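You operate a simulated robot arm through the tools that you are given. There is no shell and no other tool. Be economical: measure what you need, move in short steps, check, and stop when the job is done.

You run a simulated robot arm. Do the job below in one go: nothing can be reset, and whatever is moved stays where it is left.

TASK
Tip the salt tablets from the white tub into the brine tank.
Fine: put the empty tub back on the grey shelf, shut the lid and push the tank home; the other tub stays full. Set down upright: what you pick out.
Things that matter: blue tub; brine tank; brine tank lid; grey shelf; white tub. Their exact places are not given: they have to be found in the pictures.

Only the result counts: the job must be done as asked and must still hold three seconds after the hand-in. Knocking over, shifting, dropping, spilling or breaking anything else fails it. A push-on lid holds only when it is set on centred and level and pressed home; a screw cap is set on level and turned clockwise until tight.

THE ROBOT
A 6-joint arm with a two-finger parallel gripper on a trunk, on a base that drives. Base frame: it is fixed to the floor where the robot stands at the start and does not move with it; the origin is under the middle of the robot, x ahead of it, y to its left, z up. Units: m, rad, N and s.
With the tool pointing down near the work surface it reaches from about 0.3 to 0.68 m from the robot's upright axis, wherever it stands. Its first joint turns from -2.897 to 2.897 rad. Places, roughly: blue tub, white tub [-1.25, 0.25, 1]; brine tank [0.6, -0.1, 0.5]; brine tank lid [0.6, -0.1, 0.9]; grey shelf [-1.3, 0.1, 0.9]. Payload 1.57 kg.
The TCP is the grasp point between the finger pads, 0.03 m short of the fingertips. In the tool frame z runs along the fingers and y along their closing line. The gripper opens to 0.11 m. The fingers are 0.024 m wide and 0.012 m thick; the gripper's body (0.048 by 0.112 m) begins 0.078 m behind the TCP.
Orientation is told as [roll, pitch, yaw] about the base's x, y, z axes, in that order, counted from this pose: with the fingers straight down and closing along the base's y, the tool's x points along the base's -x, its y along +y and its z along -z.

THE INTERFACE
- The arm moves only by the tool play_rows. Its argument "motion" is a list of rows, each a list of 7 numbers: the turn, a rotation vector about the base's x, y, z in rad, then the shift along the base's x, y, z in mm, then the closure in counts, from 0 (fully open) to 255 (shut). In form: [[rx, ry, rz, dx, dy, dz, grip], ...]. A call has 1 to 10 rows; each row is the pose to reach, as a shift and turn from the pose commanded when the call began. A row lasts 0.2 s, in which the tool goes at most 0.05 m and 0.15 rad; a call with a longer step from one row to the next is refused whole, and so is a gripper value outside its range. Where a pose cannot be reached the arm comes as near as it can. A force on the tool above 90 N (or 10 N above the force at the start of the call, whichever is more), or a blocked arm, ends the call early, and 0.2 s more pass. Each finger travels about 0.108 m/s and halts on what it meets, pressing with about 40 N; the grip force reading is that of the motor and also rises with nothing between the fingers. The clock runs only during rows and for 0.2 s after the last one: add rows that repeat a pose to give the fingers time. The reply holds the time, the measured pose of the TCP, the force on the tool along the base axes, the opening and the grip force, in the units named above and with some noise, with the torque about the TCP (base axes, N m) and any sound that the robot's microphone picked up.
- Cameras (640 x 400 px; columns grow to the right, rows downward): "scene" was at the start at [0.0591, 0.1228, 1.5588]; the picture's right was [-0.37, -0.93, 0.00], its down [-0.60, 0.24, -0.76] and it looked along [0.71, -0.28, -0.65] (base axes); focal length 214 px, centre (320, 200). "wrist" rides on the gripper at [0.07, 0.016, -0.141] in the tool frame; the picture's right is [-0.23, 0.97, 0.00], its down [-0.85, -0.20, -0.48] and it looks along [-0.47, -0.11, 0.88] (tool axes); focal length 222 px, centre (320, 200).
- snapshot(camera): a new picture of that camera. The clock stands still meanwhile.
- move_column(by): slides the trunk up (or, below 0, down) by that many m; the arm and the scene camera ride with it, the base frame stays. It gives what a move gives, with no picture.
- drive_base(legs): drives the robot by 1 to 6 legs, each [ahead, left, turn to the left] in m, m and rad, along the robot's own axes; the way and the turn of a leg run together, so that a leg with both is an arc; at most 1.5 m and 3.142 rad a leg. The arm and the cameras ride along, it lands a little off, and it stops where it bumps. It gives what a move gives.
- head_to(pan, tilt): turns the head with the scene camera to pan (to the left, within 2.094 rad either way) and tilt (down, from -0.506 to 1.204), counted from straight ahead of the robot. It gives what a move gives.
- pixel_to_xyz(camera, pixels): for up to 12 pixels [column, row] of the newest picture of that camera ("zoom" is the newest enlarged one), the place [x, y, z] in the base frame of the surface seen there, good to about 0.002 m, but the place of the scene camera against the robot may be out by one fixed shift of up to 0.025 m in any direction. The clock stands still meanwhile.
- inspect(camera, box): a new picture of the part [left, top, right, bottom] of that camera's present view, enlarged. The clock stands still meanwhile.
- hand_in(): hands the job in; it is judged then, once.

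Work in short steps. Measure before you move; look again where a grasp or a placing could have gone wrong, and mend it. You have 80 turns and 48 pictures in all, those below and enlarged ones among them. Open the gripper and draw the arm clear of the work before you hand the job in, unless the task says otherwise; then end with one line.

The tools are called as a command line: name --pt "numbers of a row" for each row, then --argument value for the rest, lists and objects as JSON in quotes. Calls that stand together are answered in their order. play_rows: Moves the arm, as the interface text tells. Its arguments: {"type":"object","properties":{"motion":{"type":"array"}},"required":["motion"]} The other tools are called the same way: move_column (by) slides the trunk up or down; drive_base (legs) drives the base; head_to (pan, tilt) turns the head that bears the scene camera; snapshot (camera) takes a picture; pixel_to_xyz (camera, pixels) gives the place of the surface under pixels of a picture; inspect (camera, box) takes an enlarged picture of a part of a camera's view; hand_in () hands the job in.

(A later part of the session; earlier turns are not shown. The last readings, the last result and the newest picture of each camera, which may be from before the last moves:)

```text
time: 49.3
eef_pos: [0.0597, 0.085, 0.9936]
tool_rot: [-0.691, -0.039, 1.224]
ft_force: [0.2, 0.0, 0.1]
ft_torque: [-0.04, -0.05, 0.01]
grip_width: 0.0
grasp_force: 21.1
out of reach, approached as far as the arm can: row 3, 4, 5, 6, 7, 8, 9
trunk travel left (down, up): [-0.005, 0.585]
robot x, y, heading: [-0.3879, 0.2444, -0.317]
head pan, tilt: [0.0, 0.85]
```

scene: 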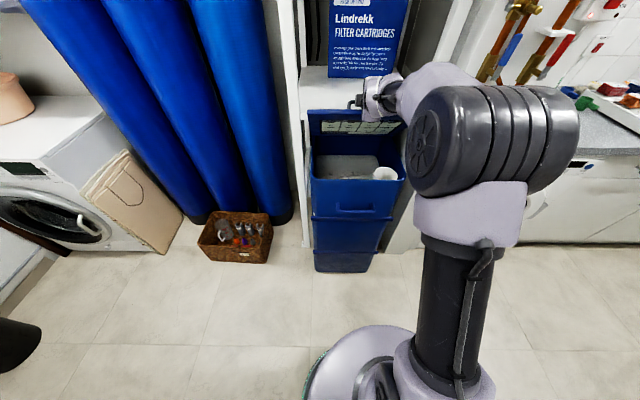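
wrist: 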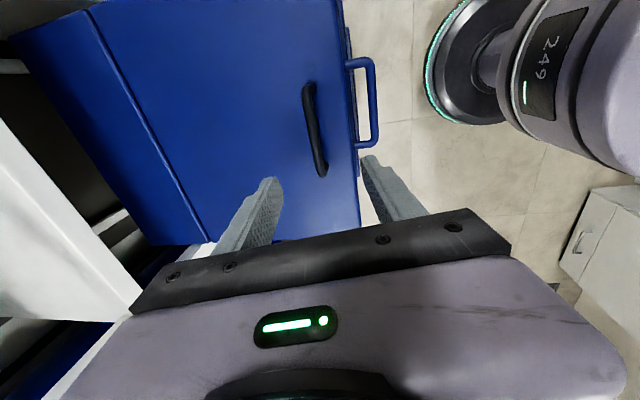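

Fingertips are just in front of and below the lid edge. I drive 0.07 m forward to bring them beneath the lid.

drive_base --legs '[[0.07, 0, 0]]'

play_rows --pt "0 0 0 30 -10 10 255" --pt "0 0 0 55 -18 25 255" --pt "0 0 0 80 -26 45 255" --pt "0 0 0 105 -34 65 255" --pt "0 0 0 130 -42 85 255"

inspect --camera "scene" --box '[240, 60, 480, 210]'

```text
time: 50.3
eef_pos: [0.1249, 0.0626, 0.9924]
tool_rot: [-0.687, -0.039, 1.22]
ft_force: [0.0, -0.5, -0.6]
ft_torque: [-0.01, 0.0, 0.0]
grip_width: 0.0002
grasp_force: 21.3
trunk travel left (down, up): [-0.005, 0.585]
robot x, y, heading: [-0.3195, 0.2237, -0.318]
head pan, tilt: [0.0, 0.85]
```

```text
time: 51.5
eef_pos: [0.2505, 0.0144, 1.0797]
tool_rot: [-0.688, -0.048, 1.227]
ft_force: [-1.3, -0.6, -2.0]
ft_torque: [0.02, 0.21, -0.05]
grip_width: 0.0
grasp_force: 21.4
out of reach, approached as far as the arm can: row 3, 4, 5
trunk travel left (down, up): [-0.005, 0.585]
robot x, y, heading: [-0.3255, 0.2227, -0.322]
head pan, tilt: [0.0, 0.85]
```

```text
2.67 times, centred on (360, 135) of scene
```

zoom: 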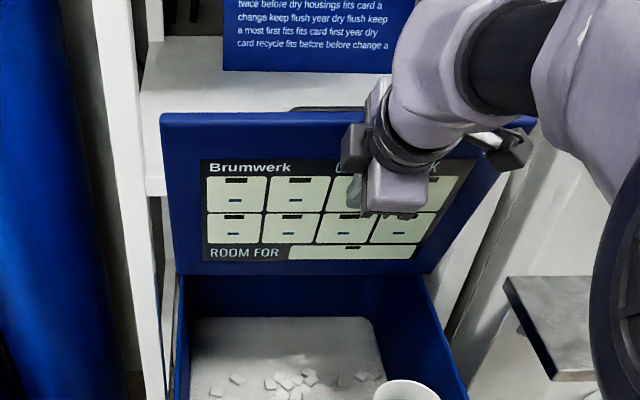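

The lid rises freely (~70°). I push it another step.

play_rows --pt "0 0 0 30 -10 8 255" --pt "0 0 0 60 -19 10 255" --pt "0 0 0 85 -27 10 255" --pt "0 0 0 85 -27 10 255"

inspect --camera "scene" --box '[240, 60, 480, 210]'

pixel_to_xyz --camera "zoom" --pixels '[[180, 100], [180, 120], [190, 220], [190, 260], [280, 340], [300, 300], [185, 390], [180, 300]]'

```text
time: 52.5
eef_pos: [0.3345, -0.0145, 1.0911]
tool_rot: [-0.687, -0.04, 1.222]
ft_force: [-5.1, 2.5, 0.3]
ft_torque: [0.07, 0.07, 0.1]
grip_width: 0.0002
grasp_force: 21.8
trunk travel left (down, up): [-0.005, 0.585]
robot x, y, heading: [-0.3238, 0.2212, -0.318]
head pan, tilt: [0.0, 0.85]
```

```text
2.67 times, centred on (360, 135) of scene
```

zoom: 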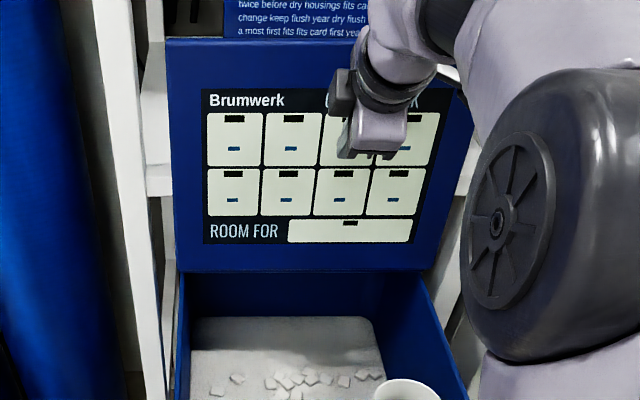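

```text
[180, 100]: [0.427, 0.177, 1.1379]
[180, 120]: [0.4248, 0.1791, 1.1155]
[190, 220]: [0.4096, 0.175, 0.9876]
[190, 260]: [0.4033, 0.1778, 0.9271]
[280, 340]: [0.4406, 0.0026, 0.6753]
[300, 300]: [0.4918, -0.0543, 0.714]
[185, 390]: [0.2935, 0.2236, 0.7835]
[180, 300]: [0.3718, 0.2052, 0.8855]
```

The lid stands at ~96°, past upright. I draw the arm back and up, setting the tool vertical.

play_rows --pt "0 0 0 -40 13 10 255" --pt "0 0 0 -80 26 30 255" --pt "0.042 0.13 0 -115 37 60 200" --pt "0.084 0.26 0 -150 48 90 100" --pt "0.126 0.39 0 -185 60 120 0" --pt "0.168 0.52 0 -220 71 150 0" --pt "0.21 0.65 0 -240 78 180 0"

drive_base --legs '[[-0.27, -0.1, 0], [0, 0, 3.1]]'

head_to --pan 0.0 --tilt 0.7

snapshot --camera "scene"

```text
time: 54.1
eef_pos: [0.0992, 0.0866, 1.2625]
tool_rot: [-0.009, -0.006, 1.205]
ft_force: [-0.3, 0.3, 1.5]
ft_torque: [-0.09, -0.02, -0.02]
grip_width: 0.1103
grasp_force: 0.0
out of reach, approached as far as the arm can: row 7
trunk travel left (down, up): [-0.005, 0.585]
robot x, y, heading: [-0.3255, 0.2274, -0.321]
head pan, tilt: [0.0, 0.85]
```

```text
time: 63.4
eef_pos: [-1.032, 0.3479, 1.2622]
tool_rot: [-0.008, -0.008, -1.931]
ft_force: [-0.4, 0.3, 0.1]
ft_torque: [0.0, -0.01, 0.03]
grip_width: 0.1098
grasp_force: 0.1
trunk travel left (down, up): [-0.005, 0.585]
robot x, y, heading: [-0.6117, 0.2116, 2.831]
head pan, tilt: [0.0, 0.85]
```

```text
time: 64.1
eef_pos: [-1.0335, 0.3466, 1.2617]
tool_rot: [-0.008, -0.007, -1.931]
ft_force: [-0.9, 0.2, -0.7]
ft_torque: [-0.01, -0.02, -0.01]
grip_width: 0.11
grasp_force: 0.0
trunk travel left (down, up): [-0.005, 0.585]
robot x, y, heading: [-0.6068, 0.2113, 2.827]
head pan, tilt: [0.0, 0.7]
```

```text
20 pictures are left
```

scene: 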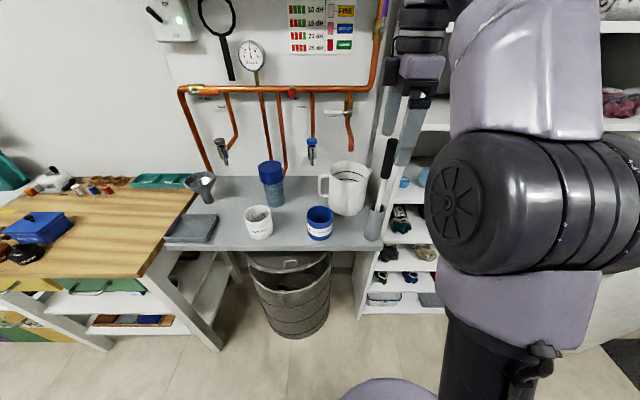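

White tub at (258,222), blue tub at (320,224) on the grey shelf, with a jug and a blue jar behind. I zoom and measure.

inspect --camera "scene" --box '[210, 150, 370, 250]'

pixel_to_xyz --camera "zoom" --pixels '[[143, 287], [245, 285], [192, 230], [195, 290], [192, 350], [192, 318], [440, 235], [440, 290], [385, 290], [490, 290], [300, 380], [320, 330]]'

```text
4.00 times, centred on (290, 200) of scene
```

zoom: 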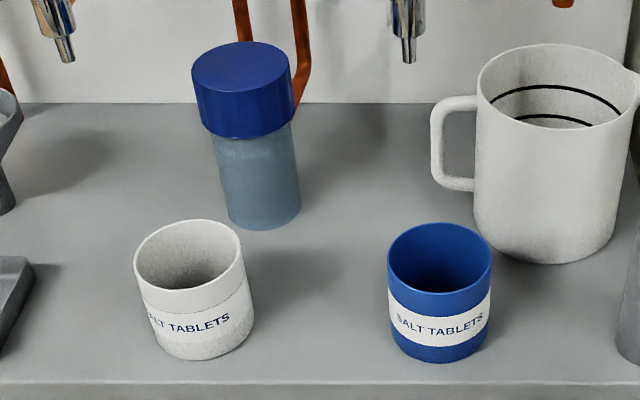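

```text
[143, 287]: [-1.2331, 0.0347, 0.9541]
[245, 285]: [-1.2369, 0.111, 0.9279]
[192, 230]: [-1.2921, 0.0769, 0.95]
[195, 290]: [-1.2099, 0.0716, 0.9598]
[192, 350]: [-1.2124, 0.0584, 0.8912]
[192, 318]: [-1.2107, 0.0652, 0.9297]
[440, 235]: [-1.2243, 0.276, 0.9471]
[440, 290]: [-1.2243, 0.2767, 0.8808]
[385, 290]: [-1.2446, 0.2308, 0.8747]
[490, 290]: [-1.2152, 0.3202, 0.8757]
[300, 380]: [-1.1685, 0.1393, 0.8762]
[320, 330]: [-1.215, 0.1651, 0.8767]
```

The white tub is ~0.57 ahead and 0.33 left of the robot. Before sliding left I check the table's nearest edge.

pixel_to_xyz --camera "scene" --pixels '[[165, 245], [150, 270], [218, 345], [220, 246], [100, 345], [258, 250], [300, 249], [195, 195], [385, 238], [290, 320], [340, 315]]'

```text
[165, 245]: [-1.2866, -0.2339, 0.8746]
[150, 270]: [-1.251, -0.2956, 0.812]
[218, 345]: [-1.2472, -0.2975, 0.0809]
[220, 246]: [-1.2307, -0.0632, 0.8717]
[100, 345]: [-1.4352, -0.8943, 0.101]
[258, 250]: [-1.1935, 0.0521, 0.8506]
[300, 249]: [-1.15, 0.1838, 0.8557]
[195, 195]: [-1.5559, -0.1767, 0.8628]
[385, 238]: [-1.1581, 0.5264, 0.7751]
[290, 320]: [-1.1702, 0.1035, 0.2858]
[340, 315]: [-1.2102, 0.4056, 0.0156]
```

Room is free. I slide left to face the tub and turn the gripper so it closes sideways.

drive_base --legs '[[-0.02, 0.33, 0]]'

play_rows --pt "0 0 -0.15 0 0 0 0" --pt "0 0 -0.3 0 0 0 0" --pt "0 0 -0.45 0 0 0 0" --pt "0 0 -0.6 0 0 0 0" --pt "0 0 -0.75 0 0 0 0" --pt "0 0 -0.9 0 0 0 0" --pt "0 0 -1.05 0 0 0 0" --pt "0 0 -1.2 0 0 0 0" --pt "0 0 -1.35 0 0 0 0" --pt "0 0 -1.5 0 0 0 0"

play_rows --pt "0.0464 0.1427 0 0 0 -10 0" --pt "0.0927 0.2853 0 0 0 -20 0" --pt "0.139 0.428 0 0 0 -30 0" --pt "0.1854 0.5706 0 0 0 -40 0" --pt "0.2317 0.7133 0 0 0 -50 0" --pt "0.278 0.856 0 0 0 -60 0" --pt "0.324 0.9986 0 0 0 -70 0" --pt "0.324 0.9986 0 0 0 -70 0"

snapshot --camera "wrist"

```text
time: 66.3
eef_pos: [-1.1125, 0.0368, 1.2627]
tool_rot: [-0.009, -0.009, -1.936]
ft_force: [-0.1, -0.3, -0.1]
ft_torque: [0.03, 0.0, 0.0]
grip_width: 0.11
grasp_force: 0.1
trunk travel left (down, up): [-0.005, 0.585]
robot x, y, heading: [-0.6857, -0.1018, 2.826]
head pan, tilt: [0.0, 0.7]
```

```text
time: 68.5
eef_pos: [-0.98, 0.1784, 1.0951]
tool_rot: [0.015, -0.075, 2.912]
ft_force: [-0.7, 0.4, 0.0]
ft_torque: [0.02, -0.03, -0.04]
grip_width: 0.1099
grasp_force: 0.1
out of reach, approached as far as the arm can: row 2, 3, 4, 5, 6, 7, 8, 9, 10
trunk travel left (down, up): [-0.005, 0.585]
robot x, y, heading: [-0.6888, -0.1011, 2.823]
head pan, tilt: [0.0, 0.7]
```

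```text
time: 70.3
eef_pos: [-0.9839, 0.1858, 1.0418]
tool_rot: [-0.152, -1.115, 3.023]
ft_force: [-0.4, 0.2, 0.6]
ft_torque: [-0.05, 0.01, -0.01]
grip_width: 0.1101
grasp_force: 0.1
out of reach, approached as far as the arm can: row 7, 8
trunk travel left (down, up): [-0.005, 0.585]
robot x, y, heading: [-0.6871, -0.1026, 2.823]
head pan, tilt: [0.0, 0.7]
```

```text
18 pictures are left
```

wrist: 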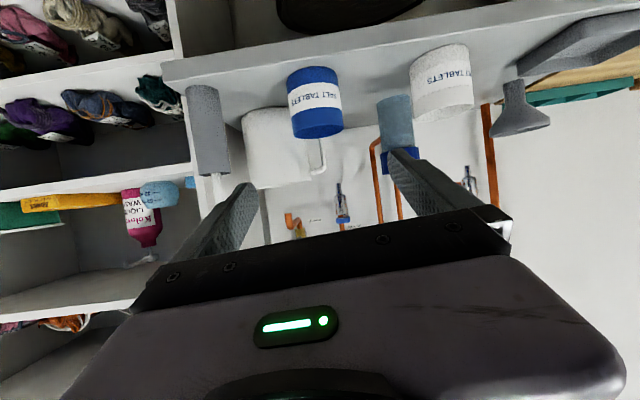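

The tool is tilted 64° with closing sideways, as wanted. The wrist view (upside down) shows the white tub at (440,85), blue at (315,105); I measure them.

pixel_to_xyz --camera "wrist" --pixels '[[442, 60], [440, 85], [440, 112], [414, 90], [470, 85], [412, 65], [468, 60], [315, 105], [400, 45], [330, 160], [395, 110], [300, 150]]'

```text
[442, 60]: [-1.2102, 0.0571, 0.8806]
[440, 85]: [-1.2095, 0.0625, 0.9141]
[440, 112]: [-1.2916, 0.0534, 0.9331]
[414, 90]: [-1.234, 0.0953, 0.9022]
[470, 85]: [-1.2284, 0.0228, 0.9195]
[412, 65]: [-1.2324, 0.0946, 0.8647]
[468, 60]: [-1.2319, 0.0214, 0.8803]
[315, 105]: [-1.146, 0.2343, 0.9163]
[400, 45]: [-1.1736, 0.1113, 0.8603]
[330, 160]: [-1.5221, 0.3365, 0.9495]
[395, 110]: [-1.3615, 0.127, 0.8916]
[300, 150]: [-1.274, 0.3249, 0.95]
```

Fitting the points gives the white tub centre (-1.252,0.057), radius 0.042, shelf z 0.860. I move to a pre-grasp 0.135 m before it.

play_rows --pt "0 0 0 -20 -30 -13 0" --pt "0 0 0 -44 -60 -26 0" --pt "0 0 0 -68 -90 -40 0" --pt "0 0 0 -92 -118 -53 0" --pt "0 0 0 -116 -145 -66 0" --pt "0 0 0 -140 -171 -79 0" --pt "0 0 0 -140 -171 -79 0"

snapshot --camera "wrist"

```text
time: 71.9
eef_pos: [-1.1712, 0.0224, 0.9803]
tool_rot: [-0.154, -1.114, 3.025]
ft_force: [-0.4, -1.1, -0.8]
ft_torque: [-0.03, -0.01, 0.01]
grip_width: 0.1099
grasp_force: 0.1
out of reach, approached as far as the arm can: row 1, 2, 3, 4, 5, 6, 7
trunk travel left (down, up): [-0.005, 0.585]
robot x, y, heading: [-0.6908, -0.1017, 2.825]
head pan, tilt: [0.0, 0.7]
```

```text
17 pictures are left
```

wrist: 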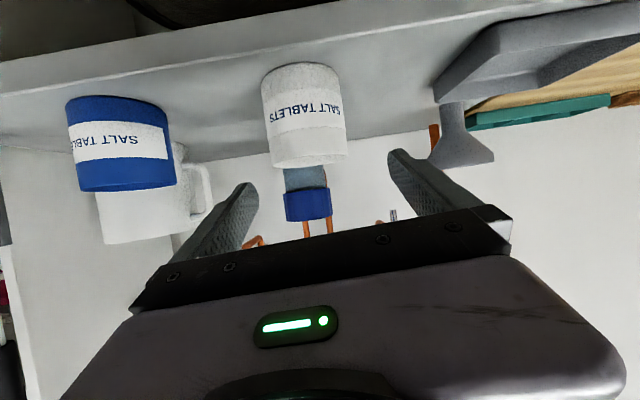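

Pre-grasp reached roughly. I re-measure the tub from here for an exact grasp.

pixel_to_xyz --camera "wrist" --pixels '[[264, 100], [300, 85], [336, 90], [275, 145], [308, 148], [343, 145], [303, 115], [300, 66]]'

```text
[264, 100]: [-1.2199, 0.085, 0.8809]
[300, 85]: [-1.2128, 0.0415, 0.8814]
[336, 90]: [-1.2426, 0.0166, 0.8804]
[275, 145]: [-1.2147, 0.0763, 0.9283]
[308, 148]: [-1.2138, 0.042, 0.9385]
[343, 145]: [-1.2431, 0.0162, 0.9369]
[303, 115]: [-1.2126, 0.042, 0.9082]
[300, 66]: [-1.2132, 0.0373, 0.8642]
```

Centre confirmed (-1.2515,0.0575). I go in, straddling the tub, then close.

play_rows --pt "0 0 0 2 8 -30 0" --pt "0 0 0 -26 17 -55 0" --pt "0 0 0 -54 26 -72 0" --pt "0 0 0 -80 35 -80 0" --pt "0 0 0 -80 35 -80 0"

snapshot --camera "wrist"

```text
time: 73.1
eef_pos: [-1.253, 0.057, 0.8993]
tool_rot: [-0.154, -1.115, 3.022]
ft_force: [-0.1, -0.2, -0.5]
ft_torque: [-0.01, 0.0, 0.02]
grip_width: 0.1099
grasp_force: 0.1
out of reach, approached as far as the arm can: row 1
trunk travel left (down, up): [-0.005, 0.585]
robot x, y, heading: [-0.6893, -0.1027, 2.831]
head pan, tilt: [0.0, 0.7]
```

```text
16 pictures are left
```

wrist: 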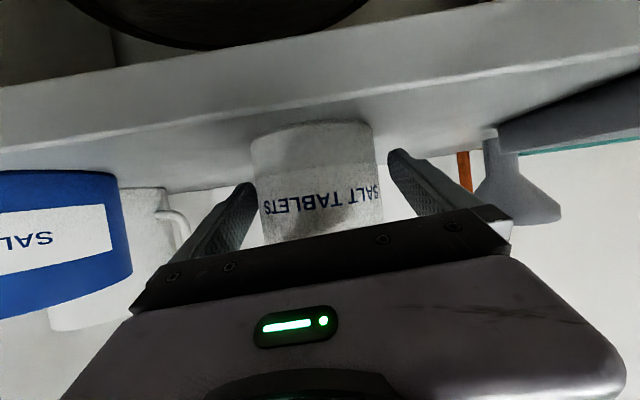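

The tub sits between the fingers. Close, then lift 0.1 m straight.

play_rows --pt "0 0 0 0 0 0 255" --pt "0 0 0 0 0 0 255" --pt "0 0 0 0 0 0 255" --pt "0 0 0 0 0 15 255" --pt "0 0 0 0 0 45 255" --pt "0 0 0 0 0 80 255" --pt "0 0 0 5 -2 115 255" --pt "0 0 0 5 -2 140 255"

snapshot --camera "wrist"

```text
time: 74.9
eef_pos: [-1.2451, 0.0585, 1.0403]
tool_rot: [-0.154, -1.117, 3.024]
ft_force: [0.3, 0.5, -1.5]
ft_torque: [0.0, -0.01, -0.01]
grip_width: 0.0821
grasp_force: 39.9
trunk travel left (down, up): [-0.005, 0.585]
robot x, y, heading: [-0.69, -0.1, 2.826]
head pan, tilt: [0.0, 0.7]
```

```text
15 pictures are left
```

wrist: 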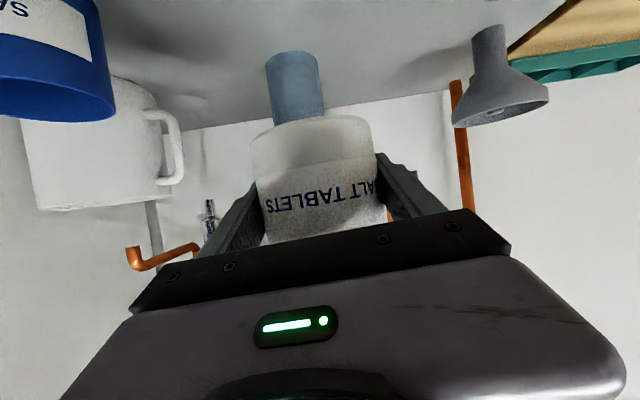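

Tub held (0.082 m). I back away from the shelf, slide over to the tank's line and turn clockwise to face it.

drive_base --legs '[[-0.16, 0, 0], [0, -0.39, 0], [0, 0, -3.139]]'

head_to --pan 0.0 --tilt 0.85

snapshot --camera "scene"

```text
time: 85.5
eef_pos: [0.147, 0.0922, 1.0416]
tool_rot: [-0.154, -1.115, -0.058]
ft_force: [-0.3, 0.3, -1.1]
ft_torque: [0.02, -0.01, -0.01]
grip_width: 0.081
grasp_force: 40.3
trunk travel left (down, up): [-0.005, 0.585]
robot x, y, heading: [-0.4178, 0.221, -0.256]
head pan, tilt: [0.0, 0.7]
```

```text
time: 86.2
eef_pos: [0.1477, 0.0914, 1.04]
tool_rot: [-0.154, -1.114, -0.057]
ft_force: [-0.2, -0.1, -0.6]
ft_torque: [-0.03, -0.01, -0.01]
grip_width: 0.0812
grasp_force: 40.3
trunk travel left (down, up): [-0.005, 0.585]
robot x, y, heading: [-0.4165, 0.2185, -0.257]
head pan, tilt: [0.0, 0.85]
```

```text
14 pictures are left
```

scene: 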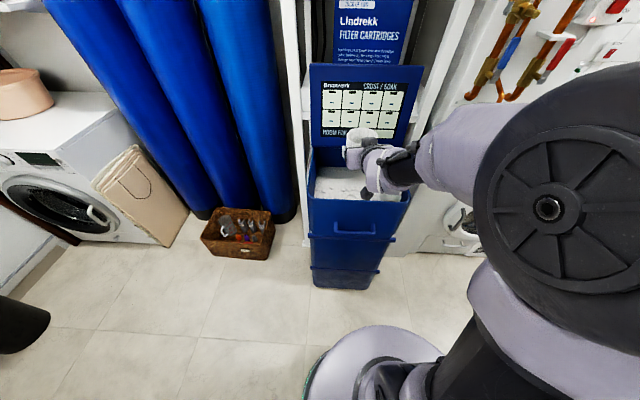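

The tub hangs over the open tank; the lid holds. I measure the rim's edges and lid to choose the pouring point.

pixel_to_xyz --camera "scene" --pixels '[[312, 199], [350, 205], [405, 205], [318, 150], [330, 190], [345, 180], [316, 100], [390, 195], [380, 185]]'

inspect --camera "scene" --box '[290, 120, 430, 210]'

```text
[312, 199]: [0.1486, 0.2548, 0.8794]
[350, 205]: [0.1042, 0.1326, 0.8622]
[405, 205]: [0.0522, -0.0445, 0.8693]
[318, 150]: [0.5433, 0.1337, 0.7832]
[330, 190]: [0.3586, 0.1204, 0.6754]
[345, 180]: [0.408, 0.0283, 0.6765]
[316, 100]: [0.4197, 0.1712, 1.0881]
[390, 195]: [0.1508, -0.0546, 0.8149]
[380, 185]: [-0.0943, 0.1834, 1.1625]
```

```text
4.44 times, centred on (360, 165) of scene
```

zoom: 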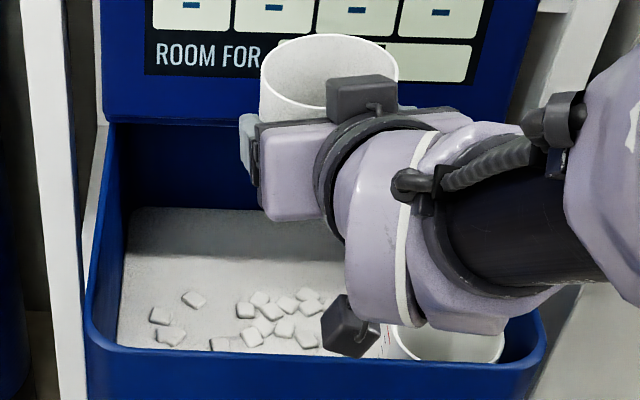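

Tank mouth spans n 0.065–0.33, t −0.03–0.265. I centre the tub there (n≈0.19, t≈0.105) and roll it leftwards about the tool axis, first to ~86°.

play_rows --pt "0 0 0 22 -17 -5 255" --pt "0 0 0 44 -34 -12 255" --pt "-0.1317 0.0303 0.0653 65 -50 -20 255" --pt "-0.2634 0.0606 0.1306 65 -50 -20 255" --pt "-0.395 0.0909 0.196 65 -50 -20 255" --pt "-0.527 0.121 0.261 65 -50 -20 255" --pt "-0.6585 0.1515 0.3265 65 -50 -20 255" --pt "-0.79 0.182 0.392 65 -50 -20 255" --pt "-0.922 0.212 0.457 65 -50 -20 255" --pt "-1.0536 0.2424 0.5224 65 -50 -20 255"

```text
time: 88.4
eef_pos: [0.2129, 0.0421, 1.0222]
tool_rot: [-1.105, -0.262, 1.214]
ft_force: [-0.1, 0.3, -1.0]
ft_torque: [0.02, 0.05, -0.02]
grip_width: 0.0811
grasp_force: 39.6
trunk travel left (down, up): [-0.005, 0.585]
robot x, y, heading: [-0.4178, 0.2166, -0.253]
head pan, tilt: [0.0, 0.85]
```

Rolled 69°, reach is fine. I continue to about 155°.

play_rows --pt "-0.1317 0.0303 0.0653 0 0 0 255" --pt "-0.2634 0.0606 0.1306 0 0 0 255" --pt "-0.395 0.0909 0.196 0 0 0 255" --pt "-0.527 0.121 0.261 0 0 0 255" --pt "-0.6585 0.1515 0.3265 0 0 0 255" --pt "-0.79 0.182 0.392 0 0 0 255" --pt "-0.922 0.212 0.457 0 0 0 255" --pt "-1.0536 0.2424 0.5224 0 0 0 255" --pt "-1.185 0.2727 0.588 0 0 0 255" --pt "-1.317 0.303 0.653 0 0 0 255"

inspect --camera "scene" --box '[290, 120, 430, 210]'

```text
time: 90.6
eef_pos: [0.2125, 0.043, 1.0207]
tool_rot: [-0.638, 1.001, 2.196]
ft_force: [-1.1, -0.2, -0.7]
ft_torque: [0.04, 0.01, 0.04]
grip_width: 0.0811
grasp_force: 40.2
trunk travel left (down, up): [-0.005, 0.585]
robot x, y, heading: [-0.4156, 0.2216, -0.259]
head pan, tilt: [0.0, 0.85]
```

```text
4.44 times, centred on (360, 165) of scene
```

zoom: 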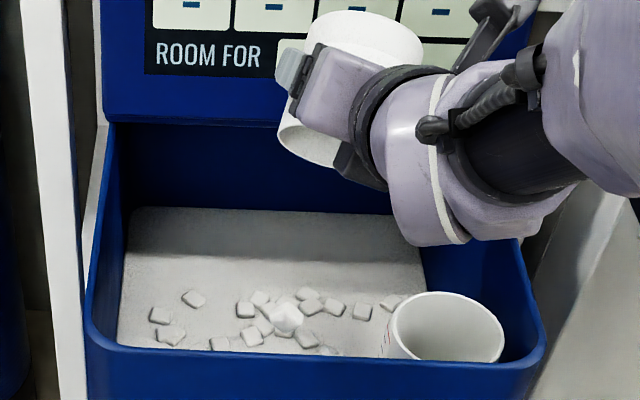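

Tablets have dropped onto the salt heap. I shake a little to empty the tub fully.

play_rows --pt "-0.1317 0.0303 0.0653 0 0 20 255" --pt "-0.2634 0.0606 0.1306 0 0 -5 255" --pt "-0.2634 0.0606 0.1306 0 0 20 255" --pt "-0.2634 0.0606 0.1306 0 0 -5 255" --pt "-0.2634 0.0606 0.1306 0 0 20 255" --pt "-0.1317 0.0303 0.0653 0 0 0 255" --pt "0 0 0 0 0 0 255"

play_rows --pt "0.1317 -0.0303 -0.0653 0 0 0 255" --pt "0.2634 -0.0606 -0.1306 0 0 0 255" --pt "0.395 -0.0909 -0.196 0 0 0 255" --pt "0.527 -0.121 -0.261 0 0 0 255" --pt "0.6585 -0.1515 -0.3265 0 0 0 255" --pt "0.79 -0.182 -0.392 0 0 0 255" --pt "0.922 -0.212 -0.457 0 0 0 255" --pt "1.0536 -0.2424 -0.5224 0 0 0 255" --pt "1.185 -0.2727 -0.588 0 0 0 255" --pt "1.317 -0.303 -0.653 0 0 0 255"

play_rows --pt "0.1317 -0.0303 -0.0653 0 0 3 255" --pt "0.2634 -0.0606 -0.1306 0 0 6 255" --pt "0.395 -0.0909 -0.196 0 0 10 255" --pt "0.527 -0.121 -0.261 0 0 15 255" --pt "0.6585 -0.1515 -0.3265 0 0 20 255" --pt "0.79 -0.182 -0.392 0 0 20 255" --pt "0.922 -0.212 -0.457 -20 15 20 255" --pt "1.0536 -0.2424 -0.5224 -50 35 20 255"

inspect --camera "scene" --box '[290, 120, 430, 210]'

```text
time: 92.2
eef_pos: [0.2124, 0.042, 1.0222]
tool_rot: [-0.643, 0.997, 2.193]
ft_force: [-0.2, 0.0, -0.5]
ft_torque: [-0.03, 0.0, -0.01]
grip_width: 0.0808
grasp_force: 40.1
trunk travel left (down, up): [-0.005, 0.585]
robot x, y, heading: [-0.4199, 0.2172, -0.252]
head pan, tilt: [0.0, 0.85]
```

```text
time: 94.4
eef_pos: [0.2126, 0.0438, 1.0205]
tool_rot: [-1.106, -0.268, 1.213]
ft_force: [0.2, -0.3, 0.0]
ft_torque: [0.01, 0.02, 0.04]
grip_width: 0.0809
grasp_force: 40.1
trunk travel left (down, up): [-0.005, 0.585]
robot x, y, heading: [-0.4169, 0.2181, -0.249]
head pan, tilt: [0.0, 0.85]
```

```text
time: 96.2
eef_pos: [0.1605, 0.0751, 1.0405]
tool_rot: [-0.152, -1.117, -0.063]
ft_force: [0.3, 0.4, -1.1]
ft_torque: [-0.03, -0.02, 0.01]
grip_width: 0.0806
grasp_force: 40.4
trunk travel left (down, up): [-0.005, 0.585]
robot x, y, heading: [-0.418, 0.2154, -0.258]
head pan, tilt: [0.0, 0.85]
```

```text
4.44 times, centred on (360, 165) of scene
```

zoom: 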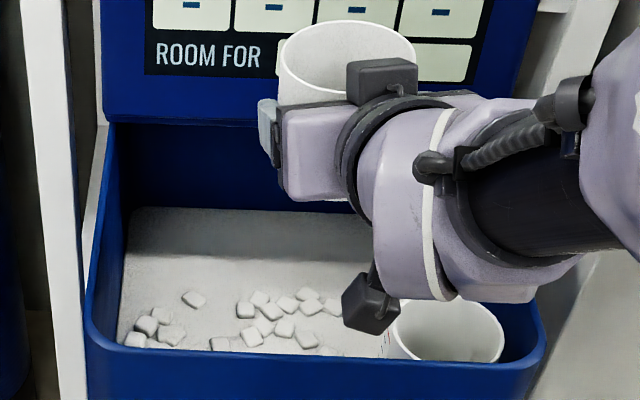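

The tub is upright again with more tablets at left in the tank. I turn back and slide along to the tub's place, still short of the shelf.

drive_base --legs '[[0, 0, 3.084], [0, 0.383, 0]]'

inspect --camera "scene" --box '[220, 90, 420, 215]'

```text
time: 106.0
eef_pos: [-1.0959, -0.0059, 1.0408]
tool_rot: [-0.155, -1.115, 3.07]
ft_force: [-0.1, -0.6, -1.1]
ft_torque: [-0.02, 0.02, 0.02]
grip_width: 0.0804
grasp_force: 40.1
trunk travel left (down, up): [-0.005, 0.585]
robot x, y, heading: [-0.5227, -0.1604, 2.874]
head pan, tilt: [0.0, 0.85]
```

```text
3.20 times, centred on (320, 152) of scene
```

zoom: 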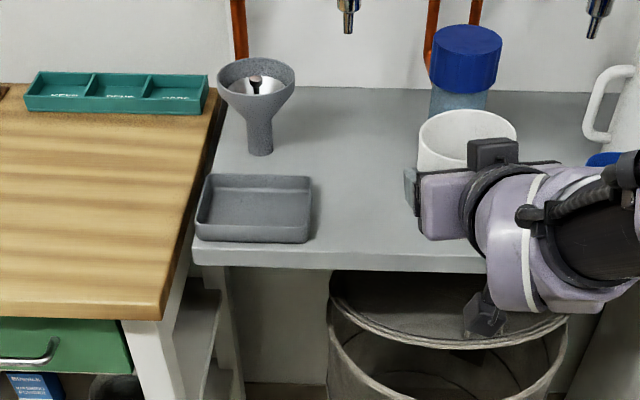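

Heading is 0.05 off; I correct it and drive forward to where I stood for the grasp.

drive_base --legs '[[0, 0, -0.048], [0.172, -0.005, 0]]'

snapshot --camera "wrist"

```text
time: 107.8
eef_pos: [-1.2508, 0.0798, 1.0405]
tool_rot: [-0.153, -1.116, 3.022]
ft_force: [0.1, -0.7, -0.4]
ft_torque: [0.0, 0.02, 0.0]
grip_width: 0.0803
grasp_force: 40.0
trunk travel left (down, up): [-0.005, 0.585]
robot x, y, heading: [-0.68, -0.0984, 2.822]
head pan, tilt: [0.0, 0.85]
```

```text
9 pictures are left
```

wrist: 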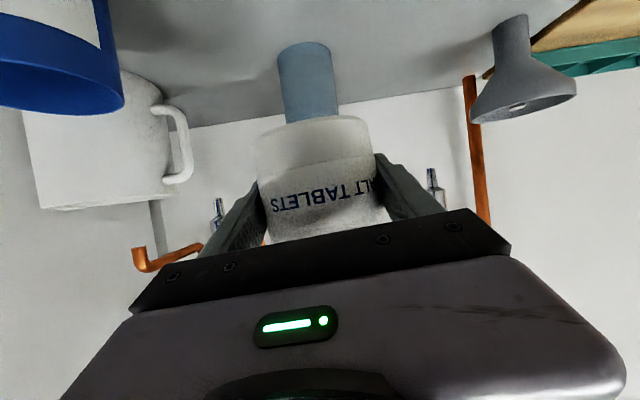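

Tub still square in the grip. I lower it to just above the shelf (TCP z≈0.903).

play_rows --pt "0 0 0 0 -11 -35 255" --pt "0 0 0 0 -22 -70 255" --pt "0 0 0 0 -22 -105 255" --pt "0 0 0 0 -22 -128 255" --pt "0 0 0 0 -22 -138 255" --pt "0 0 0 0 -22 -138 255"

play_rows --pt "0 0 0 0 0 -2 255" --pt "0 0 0 0 0 -2 255"

```text
time: 109.2
eef_pos: [-1.2528, 0.0575, 0.904]
tool_rot: [-0.159, -1.118, 3.021]
ft_force: [-1.1, 1.3, 12.7]
ft_torque: [-0.44, 0.22, -0.03]
grip_width: 0.0803
grasp_force: 40.5
trunk travel left (down, up): [-0.005, 0.585]
robot x, y, heading: [-0.6835, -0.0965, 2.825]
head pan, tilt: [0.0, 0.85]
```

```text
time: 109.8
eef_pos: [-1.2498, 0.0576, 0.9023]
tool_rot: [-0.158, -1.12, 3.023]
ft_force: [-1.2, 1.1, 28.7]
ft_torque: [-0.98, 0.4, 0.0]
grip_width: 0.0803
grasp_force: 40.7
trunk travel left (down, up): [-0.005, 0.585]
robot x, y, heading: [-0.6818, -0.101, 2.826]
head pan, tilt: [0.0, 0.85]
```

It touched down (force up 28 N). I relieve the push, open slowly and draw back along the tool axis.

play_rows --pt "0 0 0 0 0 2 255" --pt "0 0 0 0 0 2 150" --pt "0 0 0 0 0 2 0" --pt "0 0 0 0 0 2 0" --pt "0 0 0 0 0 2 0" --pt "0 0 0 26 -8 15 0" --pt "0 0 0 55 -16 30 0" --pt "0 0 0 90 -26 50 0" --pt "0 0 0 120 -35 80 0" --pt "0 0 0 140 -41 115 0"

inspect --camera "scene" --box '[260, 90, 420, 190]'

```text
time: 112.0
eef_pos: [-1.1394, 0.0248, 1.0341]
tool_rot: [-0.153, -1.112, 3.023]
ft_force: [0.3, -0.9, 0.3]
ft_torque: [0.03, -0.03, 0.01]
grip_width: 0.1097
grasp_force: 0.0
out of reach, approached as far as the arm can: row 8, 9, 10
trunk travel left (down, up): [-0.005, 0.585]
robot x, y, heading: [-0.6812, -0.1004, 2.825]
head pan, tilt: [0.0, 0.85]
```

```text
4.00 times, centred on (340, 140) of scene
```

zoom: 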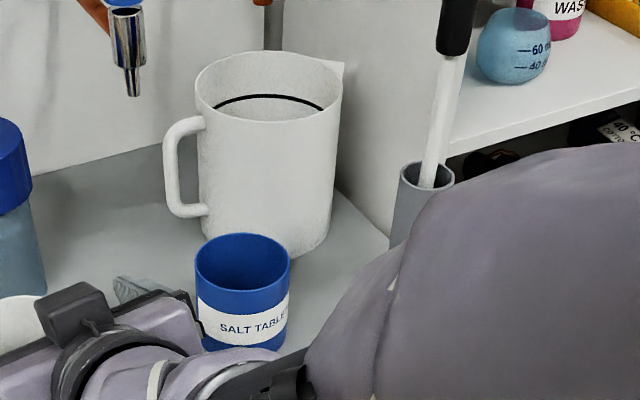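

The tub is hidden behind the gripper. I drive back and aside, then look into it from there.

drive_base --legs '[[-0.16, 0, 0], [0, -0.38, 0]]'

inspect --camera "scene" --box '[200, 120, 360, 220]'

```text
time: 115.5
eef_pos: [-0.8686, 0.3367, 1.0365]
tool_rot: [-0.153, -1.114, 3.025]
ft_force: [-0.4, 0.0, 0.2]
ft_torque: [0.01, -0.01, 0.0]
grip_width: 0.11
grasp_force: 0.0
trunk travel left (down, up): [-0.005, 0.585]
robot x, y, heading: [-0.4109, 0.2121, 2.833]
head pan, tilt: [0.0, 0.85]
```

```text
4.00 times, centred on (280, 170) of scene
```

zoom: 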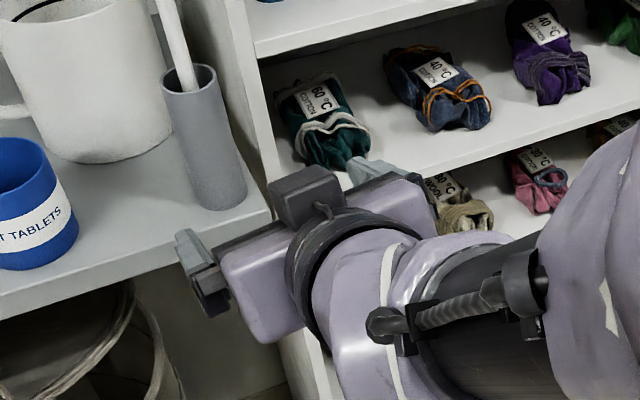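

The tub is further left; one more zoom there.

inspect --camera "scene" --box '[120, 130, 220, 192]'

pixel_to_xyz --camera "zoom" --pixels '[[150, 200], [150, 260], [150, 230], [200, 200], [250, 200], [150, 150]]'

```text
6.40 times, centred on (170, 161) of scene
```

zoom: 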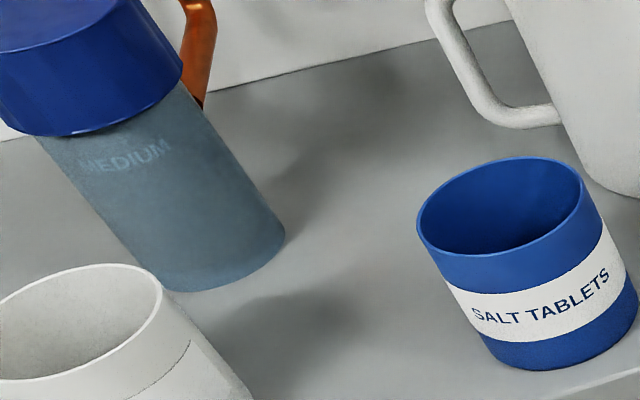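

```text
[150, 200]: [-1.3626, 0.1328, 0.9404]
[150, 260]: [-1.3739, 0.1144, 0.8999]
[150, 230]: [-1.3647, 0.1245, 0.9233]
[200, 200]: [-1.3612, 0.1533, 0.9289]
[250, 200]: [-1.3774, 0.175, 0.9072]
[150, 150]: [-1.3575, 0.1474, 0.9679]
```

White tub stands upright on the shelf next to the blue one. Next the lid: I turn to face the tank and raise the tool.

drive_base --legs '[[0, 0, -3.1415]]'

play_rows --pt "0 0 0 0 0 40 0" --pt "0 0 0 0 0 80 0" --pt "0 0 0 0 0 120 0" --pt "0 0 0 0 0 160 100" --pt "0 0 0 0 0 200 150" --pt "0 0 0 0 0 230 150"

```text
time: 123.5
eef_pos: [0.0273, 0.0301, 1.0345]
tool_rot: [-0.155, -1.114, -0.251]
ft_force: [-0.5, 0.2, -0.3]
ft_torque: [0.04, 0.04, 0.0]
grip_width: 0.1099
grasp_force: 0.1
trunk travel left (down, up): [-0.005, 0.585]
robot x, y, heading: [-0.4143, 0.2151, -0.445]
head pan, tilt: [0.0, 0.85]
```

```text
time: 124.9
eef_pos: [0.038, 0.051, 1.2581]
tool_rot: [-0.168, -1.119, -0.247]
ft_force: [0.7, 0.2, -0.6]
ft_torque: [0.02, 0.02, 0.0]
grip_width: 0.0452
grasp_force: 0.1
out of reach, approached as far as the arm can: row 3, 5, 6
trunk travel left (down, up): [-0.005, 0.585]
robot x, y, heading: [-0.4105, 0.2142, -0.445]
head pan, tilt: [0.0, 0.85]
```

Heading overshot by 0.13; I correct, drive 0.085 forward, then reach over the lid's top edge (n≈0.366, z≈1.185).

drive_base --legs '[[0, 0, 0.132], [0.085, 0, 0]]'

play_rows --pt "0 0 0 42 -14 0 150" --pt "0 0 0 85 -28 0 150" --pt "0 0 0 128 -41 0 150" --pt "0 0 0 171 -55 0 150" --pt "0 0 0 214 -69 0 150" --pt "0 0 0 257 -83 0 150" --pt "0 0 0 275 -89 0 150"

inspect --camera "scene" --box '[240, 40, 480, 190]'

pixel_to_xyz --camera "zoom" --pixels '[[200, 100], [200, 120], [200, 140], [200, 160], [200, 200], [240, 70], [240, 80], [240, 90]]'

```text
time: 126.6
eef_pos: [0.1385, 0.0876, 1.2568]
tool_rot: [-0.168, -1.116, -0.112]
ft_force: [-0.1, 0.7, 0.0]
ft_torque: [-0.03, 0.04, 0.02]
grip_width: 0.0452
grasp_force: 0.2
trunk travel left (down, up): [-0.005, 0.585]
robot x, y, heading: [-0.3289, 0.1906, -0.308]
head pan, tilt: [0.0, 0.85]
```

```text
time: 128.2
eef_pos: [0.4026, 0.0317, 1.2275]
tool_rot: [-0.204, -1.137, -0.102]
ft_force: [0.5, 0.8, -0.5]
ft_torque: [0.03, 0.0, -0.01]
grip_width: 0.0455
grasp_force: 0.1
out of reach, approached as far as the arm can: row 2, 3, 4, 5, 6, 7
trunk travel left (down, up): [-0.005, 0.585]
robot x, y, heading: [-0.333, 0.1887, -0.304]
head pan, tilt: [0.0, 0.85]
```

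```text
2.67 times, centred on (360, 115) of scene
```

zoom: 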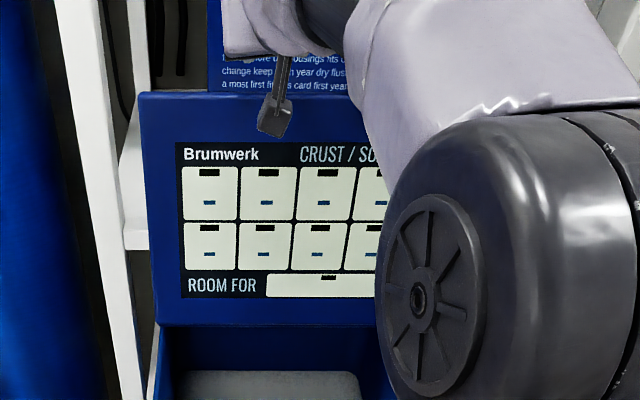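

```text
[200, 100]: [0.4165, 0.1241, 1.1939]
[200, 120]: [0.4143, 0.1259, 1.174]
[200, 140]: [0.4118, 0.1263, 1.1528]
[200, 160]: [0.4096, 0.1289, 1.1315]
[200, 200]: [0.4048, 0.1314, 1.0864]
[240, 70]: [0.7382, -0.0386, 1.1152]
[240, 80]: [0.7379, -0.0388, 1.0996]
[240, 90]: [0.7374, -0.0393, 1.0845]
```

Lid edge at n≈0.358, z≈1.18; TCP just above. I shift left to clear the lid's rear handle, steepen the tool, and lower the fingers behind the edge.

drive_base --legs '[[0.03, 0, 0]]'

play_rows --pt "0 0 0 14 33 10 150" --pt "0 0 0 28 65 20 150" --pt "0.036 0.111 0 28 65 20 150" --pt "0.072 0.222 0 28 65 15 150" --pt "0.108 0.333 0 28 65 0 150" --pt "0.108 0.333 0 28 65 -30 150" --pt "0.108 0.333 0 28 65 -62 150" --pt "0.108 0.333 0 28 65 -62 150"

```text
time: 129.0
eef_pos: [0.4302, 0.0229, 1.2283]
tool_rot: [-0.207, -1.137, -0.101]
ft_force: [0.4, 1.0, -0.2]
ft_torque: [0.0, 0.06, 0.0]
grip_width: 0.0455
grasp_force: 0.0
trunk travel left (down, up): [-0.005, 0.585]
robot x, y, heading: [-0.3027, 0.1773, -0.308]
head pan, tilt: [0.0, 0.85]
```

```text
time: 130.4
eef_pos: [0.4176, 0.1192, 1.1912]
tool_rot: [-0.117, -0.955, -0.203]
ft_force: [1.9, -1.1, 38.2]
ft_torque: [1.49, 0.05, -0.06]
grip_width: 0.0418
grasp_force: 0.0
out of reach, approached as far as the arm can: row 3, 4, 5, 6, 7
trunk travel left (down, up): [-0.005, 0.585]
robot x, y, heading: [-0.3025, 0.1798, -0.309]
head pan, tilt: [0.0, 0.85]
stopped in row 7: the force on the tool passed its limit at 154 N (the readings are from after the stop); the commanded pose is now the measured one
```

The fingers rest on the lid's top edge (38 N), reach being short of going behind. I drag the edge back by friction, which brings the lid under 90°.

play_rows --pt "0 0 0 -12 4 0 150" --pt "0 0 0 -25 8 0 150" --pt "0 0 0 -38 12 -1 150" --pt "0 0 0 -55 18 -4 150" --pt "0 0 0 -72 23 -8 150"

```text
time: 131.7
eef_pos: [0.3414, 0.1435, 1.1793]
tool_rot: [-0.125, -0.947, -0.196]
ft_force: [-10.9, 2.1, 42.5]
ft_torque: [1.65, 0.18, 0.44]
grip_width: 0.0423
grasp_force: 0.1
trunk travel left (down, up): [-0.005, 0.585]
robot x, y, heading: [-0.2986, 0.1797, -0.309]
head pan, tilt: [0.0, 0.85]
```

The lid follows (arc position fits ~79°). I carry on along the closing arc, pressing lightly.

play_rows --pt "0.01 0.03 0 -22 7 -5 150" --pt "0.02 0.06 0 -44 14 -13 150" --pt "0.03 0.09 0 -67 22 -23 150" --pt "0.04 0.12 0 -88 29 -36 150" --pt "0.05 0.15 0 -109 35 -50 150" --pt "0.06 0.18 0 -129 42 -66 150" --pt "0.07 0.21 0 -147 48 -84 150" --pt "0.08 0.24 0 -164 53 -103 150" --pt "0.09 0.27 0 -180 58 -124 150" --pt "0.1 0.3 0 -193 63 -147 150"

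snapshot --camera "scene"

pixel_to_xyz --camera "scene" --pixels '[[312, 130], [330, 130], [320, 150], [312, 160], [330, 170]]'

```text
time: 133.8
eef_pos: [0.1552, 0.2049, 1.0314]
tool_rot: [-0.074, -0.632, -0.229]
ft_force: [-2.4, 1.4, 0.6]
ft_torque: [0.06, 0.02, 0.07]
grip_width: 0.0452
grasp_force: 0.4
trunk travel left (down, up): [-0.005, 0.585]
robot x, y, heading: [-0.3059, 0.177, -0.312]
head pan, tilt: [0.0, 0.85]
```

```text
4 pictures are left
```

scene: 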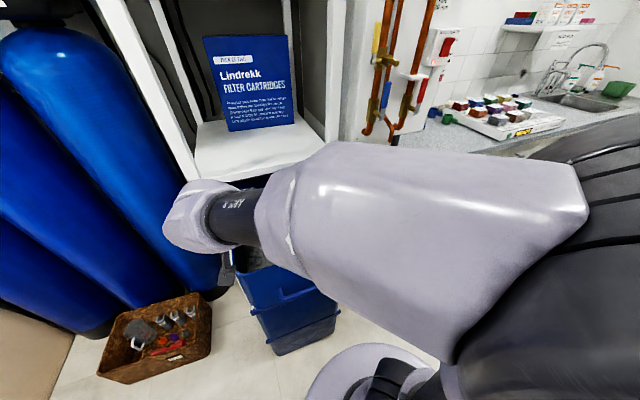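

```text
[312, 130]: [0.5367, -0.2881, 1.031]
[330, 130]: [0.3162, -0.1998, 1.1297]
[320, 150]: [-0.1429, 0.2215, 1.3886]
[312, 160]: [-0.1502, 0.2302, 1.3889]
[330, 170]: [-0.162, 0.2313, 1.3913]
```

Forces are near zero with fingertips at about (n 0.10, z 1.007). I press straight down toward the closed height (lid top 0.889) and watch the force.

play_rows --pt "0 0 0 0 0 -25 150" --pt "0 0 0 0 0 -50 150" --pt "0 0 0 0 0 -75 150" --pt "0 0 0 0 0 -98 150" --pt "0 0 0 0 0 -112 150" --pt "0 0 0 0 0 -116 150"

```text
time: 135.4
eef_pos: [0.1566, 0.2058, 0.921]
tool_rot: [-0.066, -0.645, -0.235]
ft_force: [-0.5, -3.2, 45.1]
ft_torque: [0.76, -0.6, 0.25]
grip_width: 0.0399
grasp_force: 0.1
trunk travel left (down, up): [-0.005, 0.585]
robot x, y, heading: [-0.3013, 0.1781, -0.308]
head pan, tilt: [0.0, 0.85]
stopped in row 6: the force on the tool passed its limit at 94 N (the readings are from after the stop); the commanded pose is now the measured one
```

The fingertips stop at lid-closed height with a firm push: lid shut. I lift off, back away, and set the closed fingers level with the tank front (z≈0.85) for pushing.

play_rows --pt "0 0 0 0 0 40 255" --pt "0 0 0 0 0 85 255"

drive_base --legs '[[-0.33, 0, 0]]'

play_rows --pt "-0.018 -0.054 0 18 -25 -5 255" --pt "-0.036 -0.108 0 36 -50 -15 255" --pt "-0.054 -0.162 0 54 -75 -30 255" --pt "-0.072 -0.216 0 72 -100 -50 255" --pt "-0.09 -0.27 0 90 -125 -75 255" --pt "-0.108 -0.324 0 108 -150 -105 255" --pt "-0.124 -0.38 0 127 -176 -135 255" --pt "-0.124 -0.38 0 127 -176 -155 255"

snapshot --camera "scene"

```text
time: 136.0
eef_pos: [0.1538, 0.2058, 1.0009]
tool_rot: [-0.074, -0.636, -0.231]
ft_force: [0.5, 0.8, -0.1]
ft_torque: [-0.05, 0.01, -0.02]
grip_width: 0.0
grasp_force: 21.5
trunk travel left (down, up): [-0.005, 0.585]
robot x, y, heading: [-0.3052, 0.1786, -0.309]
head pan, tilt: [0.0, 0.85]
```

```text
time: 138.1
eef_pos: [-0.1562, 0.3055, 1.0018]
tool_rot: [-0.072, -0.638, -0.234]
ft_force: [0.2, -0.9, 0.3]
ft_torque: [-0.01, 0.0, -0.01]
grip_width: 0.0
grasp_force: 21.9
trunk travel left (down, up): [-0.005, 0.585]
robot x, y, heading: [-0.6151, 0.2789, -0.314]
head pan, tilt: [0.0, 0.85]
```

```text
time: 139.9
eef_pos: [-0.0294, 0.13, 0.8472]
tool_rot: [-0.131, -1.036, -0.188]
ft_force: [0.1, 1.0, -0.1]
ft_torque: [0.01, 0.03, 0.02]
grip_width: 0.0
grasp_force: 21.5
trunk travel left (down, up): [-0.005, 0.585]
robot x, y, heading: [-0.616, 0.2784, -0.311]
head pan, tilt: [0.0, 0.85]
```

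```text
3 pictures are left
```

scene: 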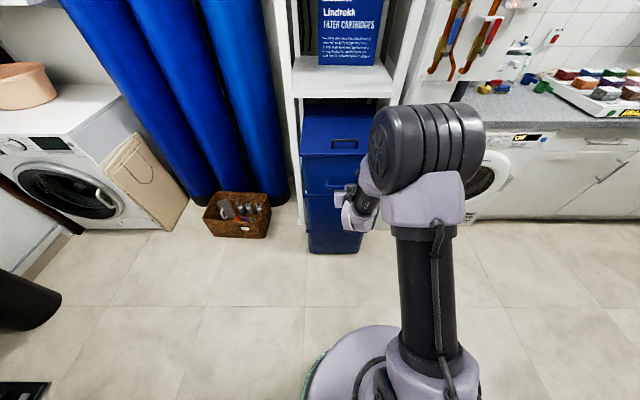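

The lid lies shut. I measure the lid front (320,155), lid handle (345,143) and crease to know how far the tank must go.

pixel_to_xyz --camera "scene" --pixels '[[310, 152], [315, 158], [325, 170], [345, 138], [330, 108], [320, 66], [308, 145], [340, 97], [330, 120]]'

```text
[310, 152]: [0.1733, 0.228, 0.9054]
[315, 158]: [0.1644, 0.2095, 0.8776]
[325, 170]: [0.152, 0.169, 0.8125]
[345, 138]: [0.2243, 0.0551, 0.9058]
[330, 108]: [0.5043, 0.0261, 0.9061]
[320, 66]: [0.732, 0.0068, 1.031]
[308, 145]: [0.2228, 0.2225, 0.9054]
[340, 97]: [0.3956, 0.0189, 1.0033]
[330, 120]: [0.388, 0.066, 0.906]
```

The tank face must move about 0.315 m; fingertips are 0.133 m short of it. I drive 0.40 m forward first, then check.

drive_base --legs '[[0.4, 0, 0]]'

```text
time: 142.4
eef_pos: [0.3445, 0.0166, 0.848]
tool_rot: [-0.133, -1.037, -0.178]
ft_force: [1.0, 0.6, 0.4]
ft_torque: [-0.02, 0.01, -0.01]
grip_width: 0.0
grasp_force: 21.7
trunk travel left (down, up): [-0.005, 0.585]
robot x, y, heading: [-0.2383, 0.1591, -0.307]
head pan, tilt: [0.0, 0.85]
```

Moved smoothly, no force left. I push 0.045 more, then measure the face and shelf.

drive_base --legs '[[0.045, 0, 0]]'

inspect --camera "scene" --box '[240, 60, 480, 210]'

pixel_to_xyz --camera "zoom" --pixels '[[200, 200], [200, 215], [190, 225], [220, 230], [180, 190], [200, 240], [200, 260], [220, 250]]'

```text
time: 143.3
eef_pos: [0.3881, 0.0025, 0.8473]
tool_rot: [-0.134, -1.037, -0.181]
ft_force: [0.3, -0.6, 0.6]
ft_torque: [-0.02, 0.03, -0.01]
grip_width: 0.0
grasp_force: 20.9
trunk travel left (down, up): [-0.005, 0.585]
robot x, y, heading: [-0.1972, 0.144, -0.302]
head pan, tilt: [0.0, 0.85]
```

```text
2.67 times, centred on (360, 135) of scene
```

zoom: 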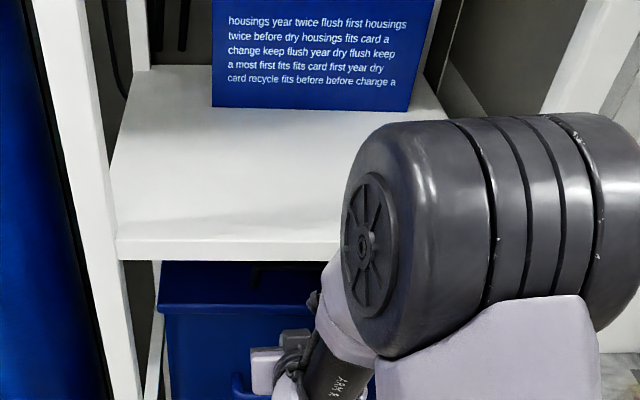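

```text
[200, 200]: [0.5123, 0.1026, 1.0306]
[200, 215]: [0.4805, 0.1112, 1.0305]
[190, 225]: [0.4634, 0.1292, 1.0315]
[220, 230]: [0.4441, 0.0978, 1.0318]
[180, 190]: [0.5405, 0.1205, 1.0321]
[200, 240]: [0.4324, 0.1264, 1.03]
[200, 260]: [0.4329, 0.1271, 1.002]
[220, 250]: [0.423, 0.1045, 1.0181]
```

Measuring the tank face and lid edge in this same zoom (lid front edge row ~307, face row 340).

pixel_to_xyz --camera "zoom" --pixels '[[200, 300], [200, 307], [200, 330], [200, 350], [230, 335], [180, 340], [200, 285], [270, 265]]'

```text
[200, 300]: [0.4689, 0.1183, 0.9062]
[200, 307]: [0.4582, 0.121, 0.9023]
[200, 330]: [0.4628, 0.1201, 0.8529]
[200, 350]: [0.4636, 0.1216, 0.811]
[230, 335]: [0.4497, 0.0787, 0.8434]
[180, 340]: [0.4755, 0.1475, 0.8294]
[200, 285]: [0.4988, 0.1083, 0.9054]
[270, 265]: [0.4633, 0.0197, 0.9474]
```

The face is within ~3 mm of where it started. I nudge 6 mm more with the arm and watch for a stop.

play_rows --pt "0 0 0 2 -0.6 0 255" --pt "0 0 0 4 -1.2 0 255" --pt "0 0 0 6 -1.9 0 255" --pt "0 0 0 6 -1.9 0 255"

```text
time: 144.3
eef_pos: [0.393, -0.0008, 0.847]
tool_rot: [-0.134, -1.036, -0.178]
ft_force: [0.8, -0.3, 0.0]
ft_torque: [0.03, 0.0, -0.03]
grip_width: 0.0001
grasp_force: 20.9
trunk travel left (down, up): [-0.005, 0.585]
robot x, y, heading: [-0.1987, 0.1454, -0.297]
head pan, tilt: [0.0, 0.85]
```

No resistance felt; another 10 mm in small steps to find contact or the stop.

play_rows --pt "0 0 0 3 -1 0 255" --pt "0 0 0 6 -2 0 255" --pt "0 0 0 9 -3 0 255"

```text
time: 145.1
eef_pos: [0.3945, -0.0019, 0.8482]
tool_rot: [-0.132, -1.031, -0.183]
ft_force: [-64.9, 19.7, -3.1]
ft_torque: [-0.18, 0.56, -0.08]
grip_width: 0.0
grasp_force: 21.5
trunk travel left (down, up): [-0.005, 0.585]
robot x, y, heading: [-0.1955, 0.1468, -0.309]
head pan, tilt: [0.0, 0.85]
```

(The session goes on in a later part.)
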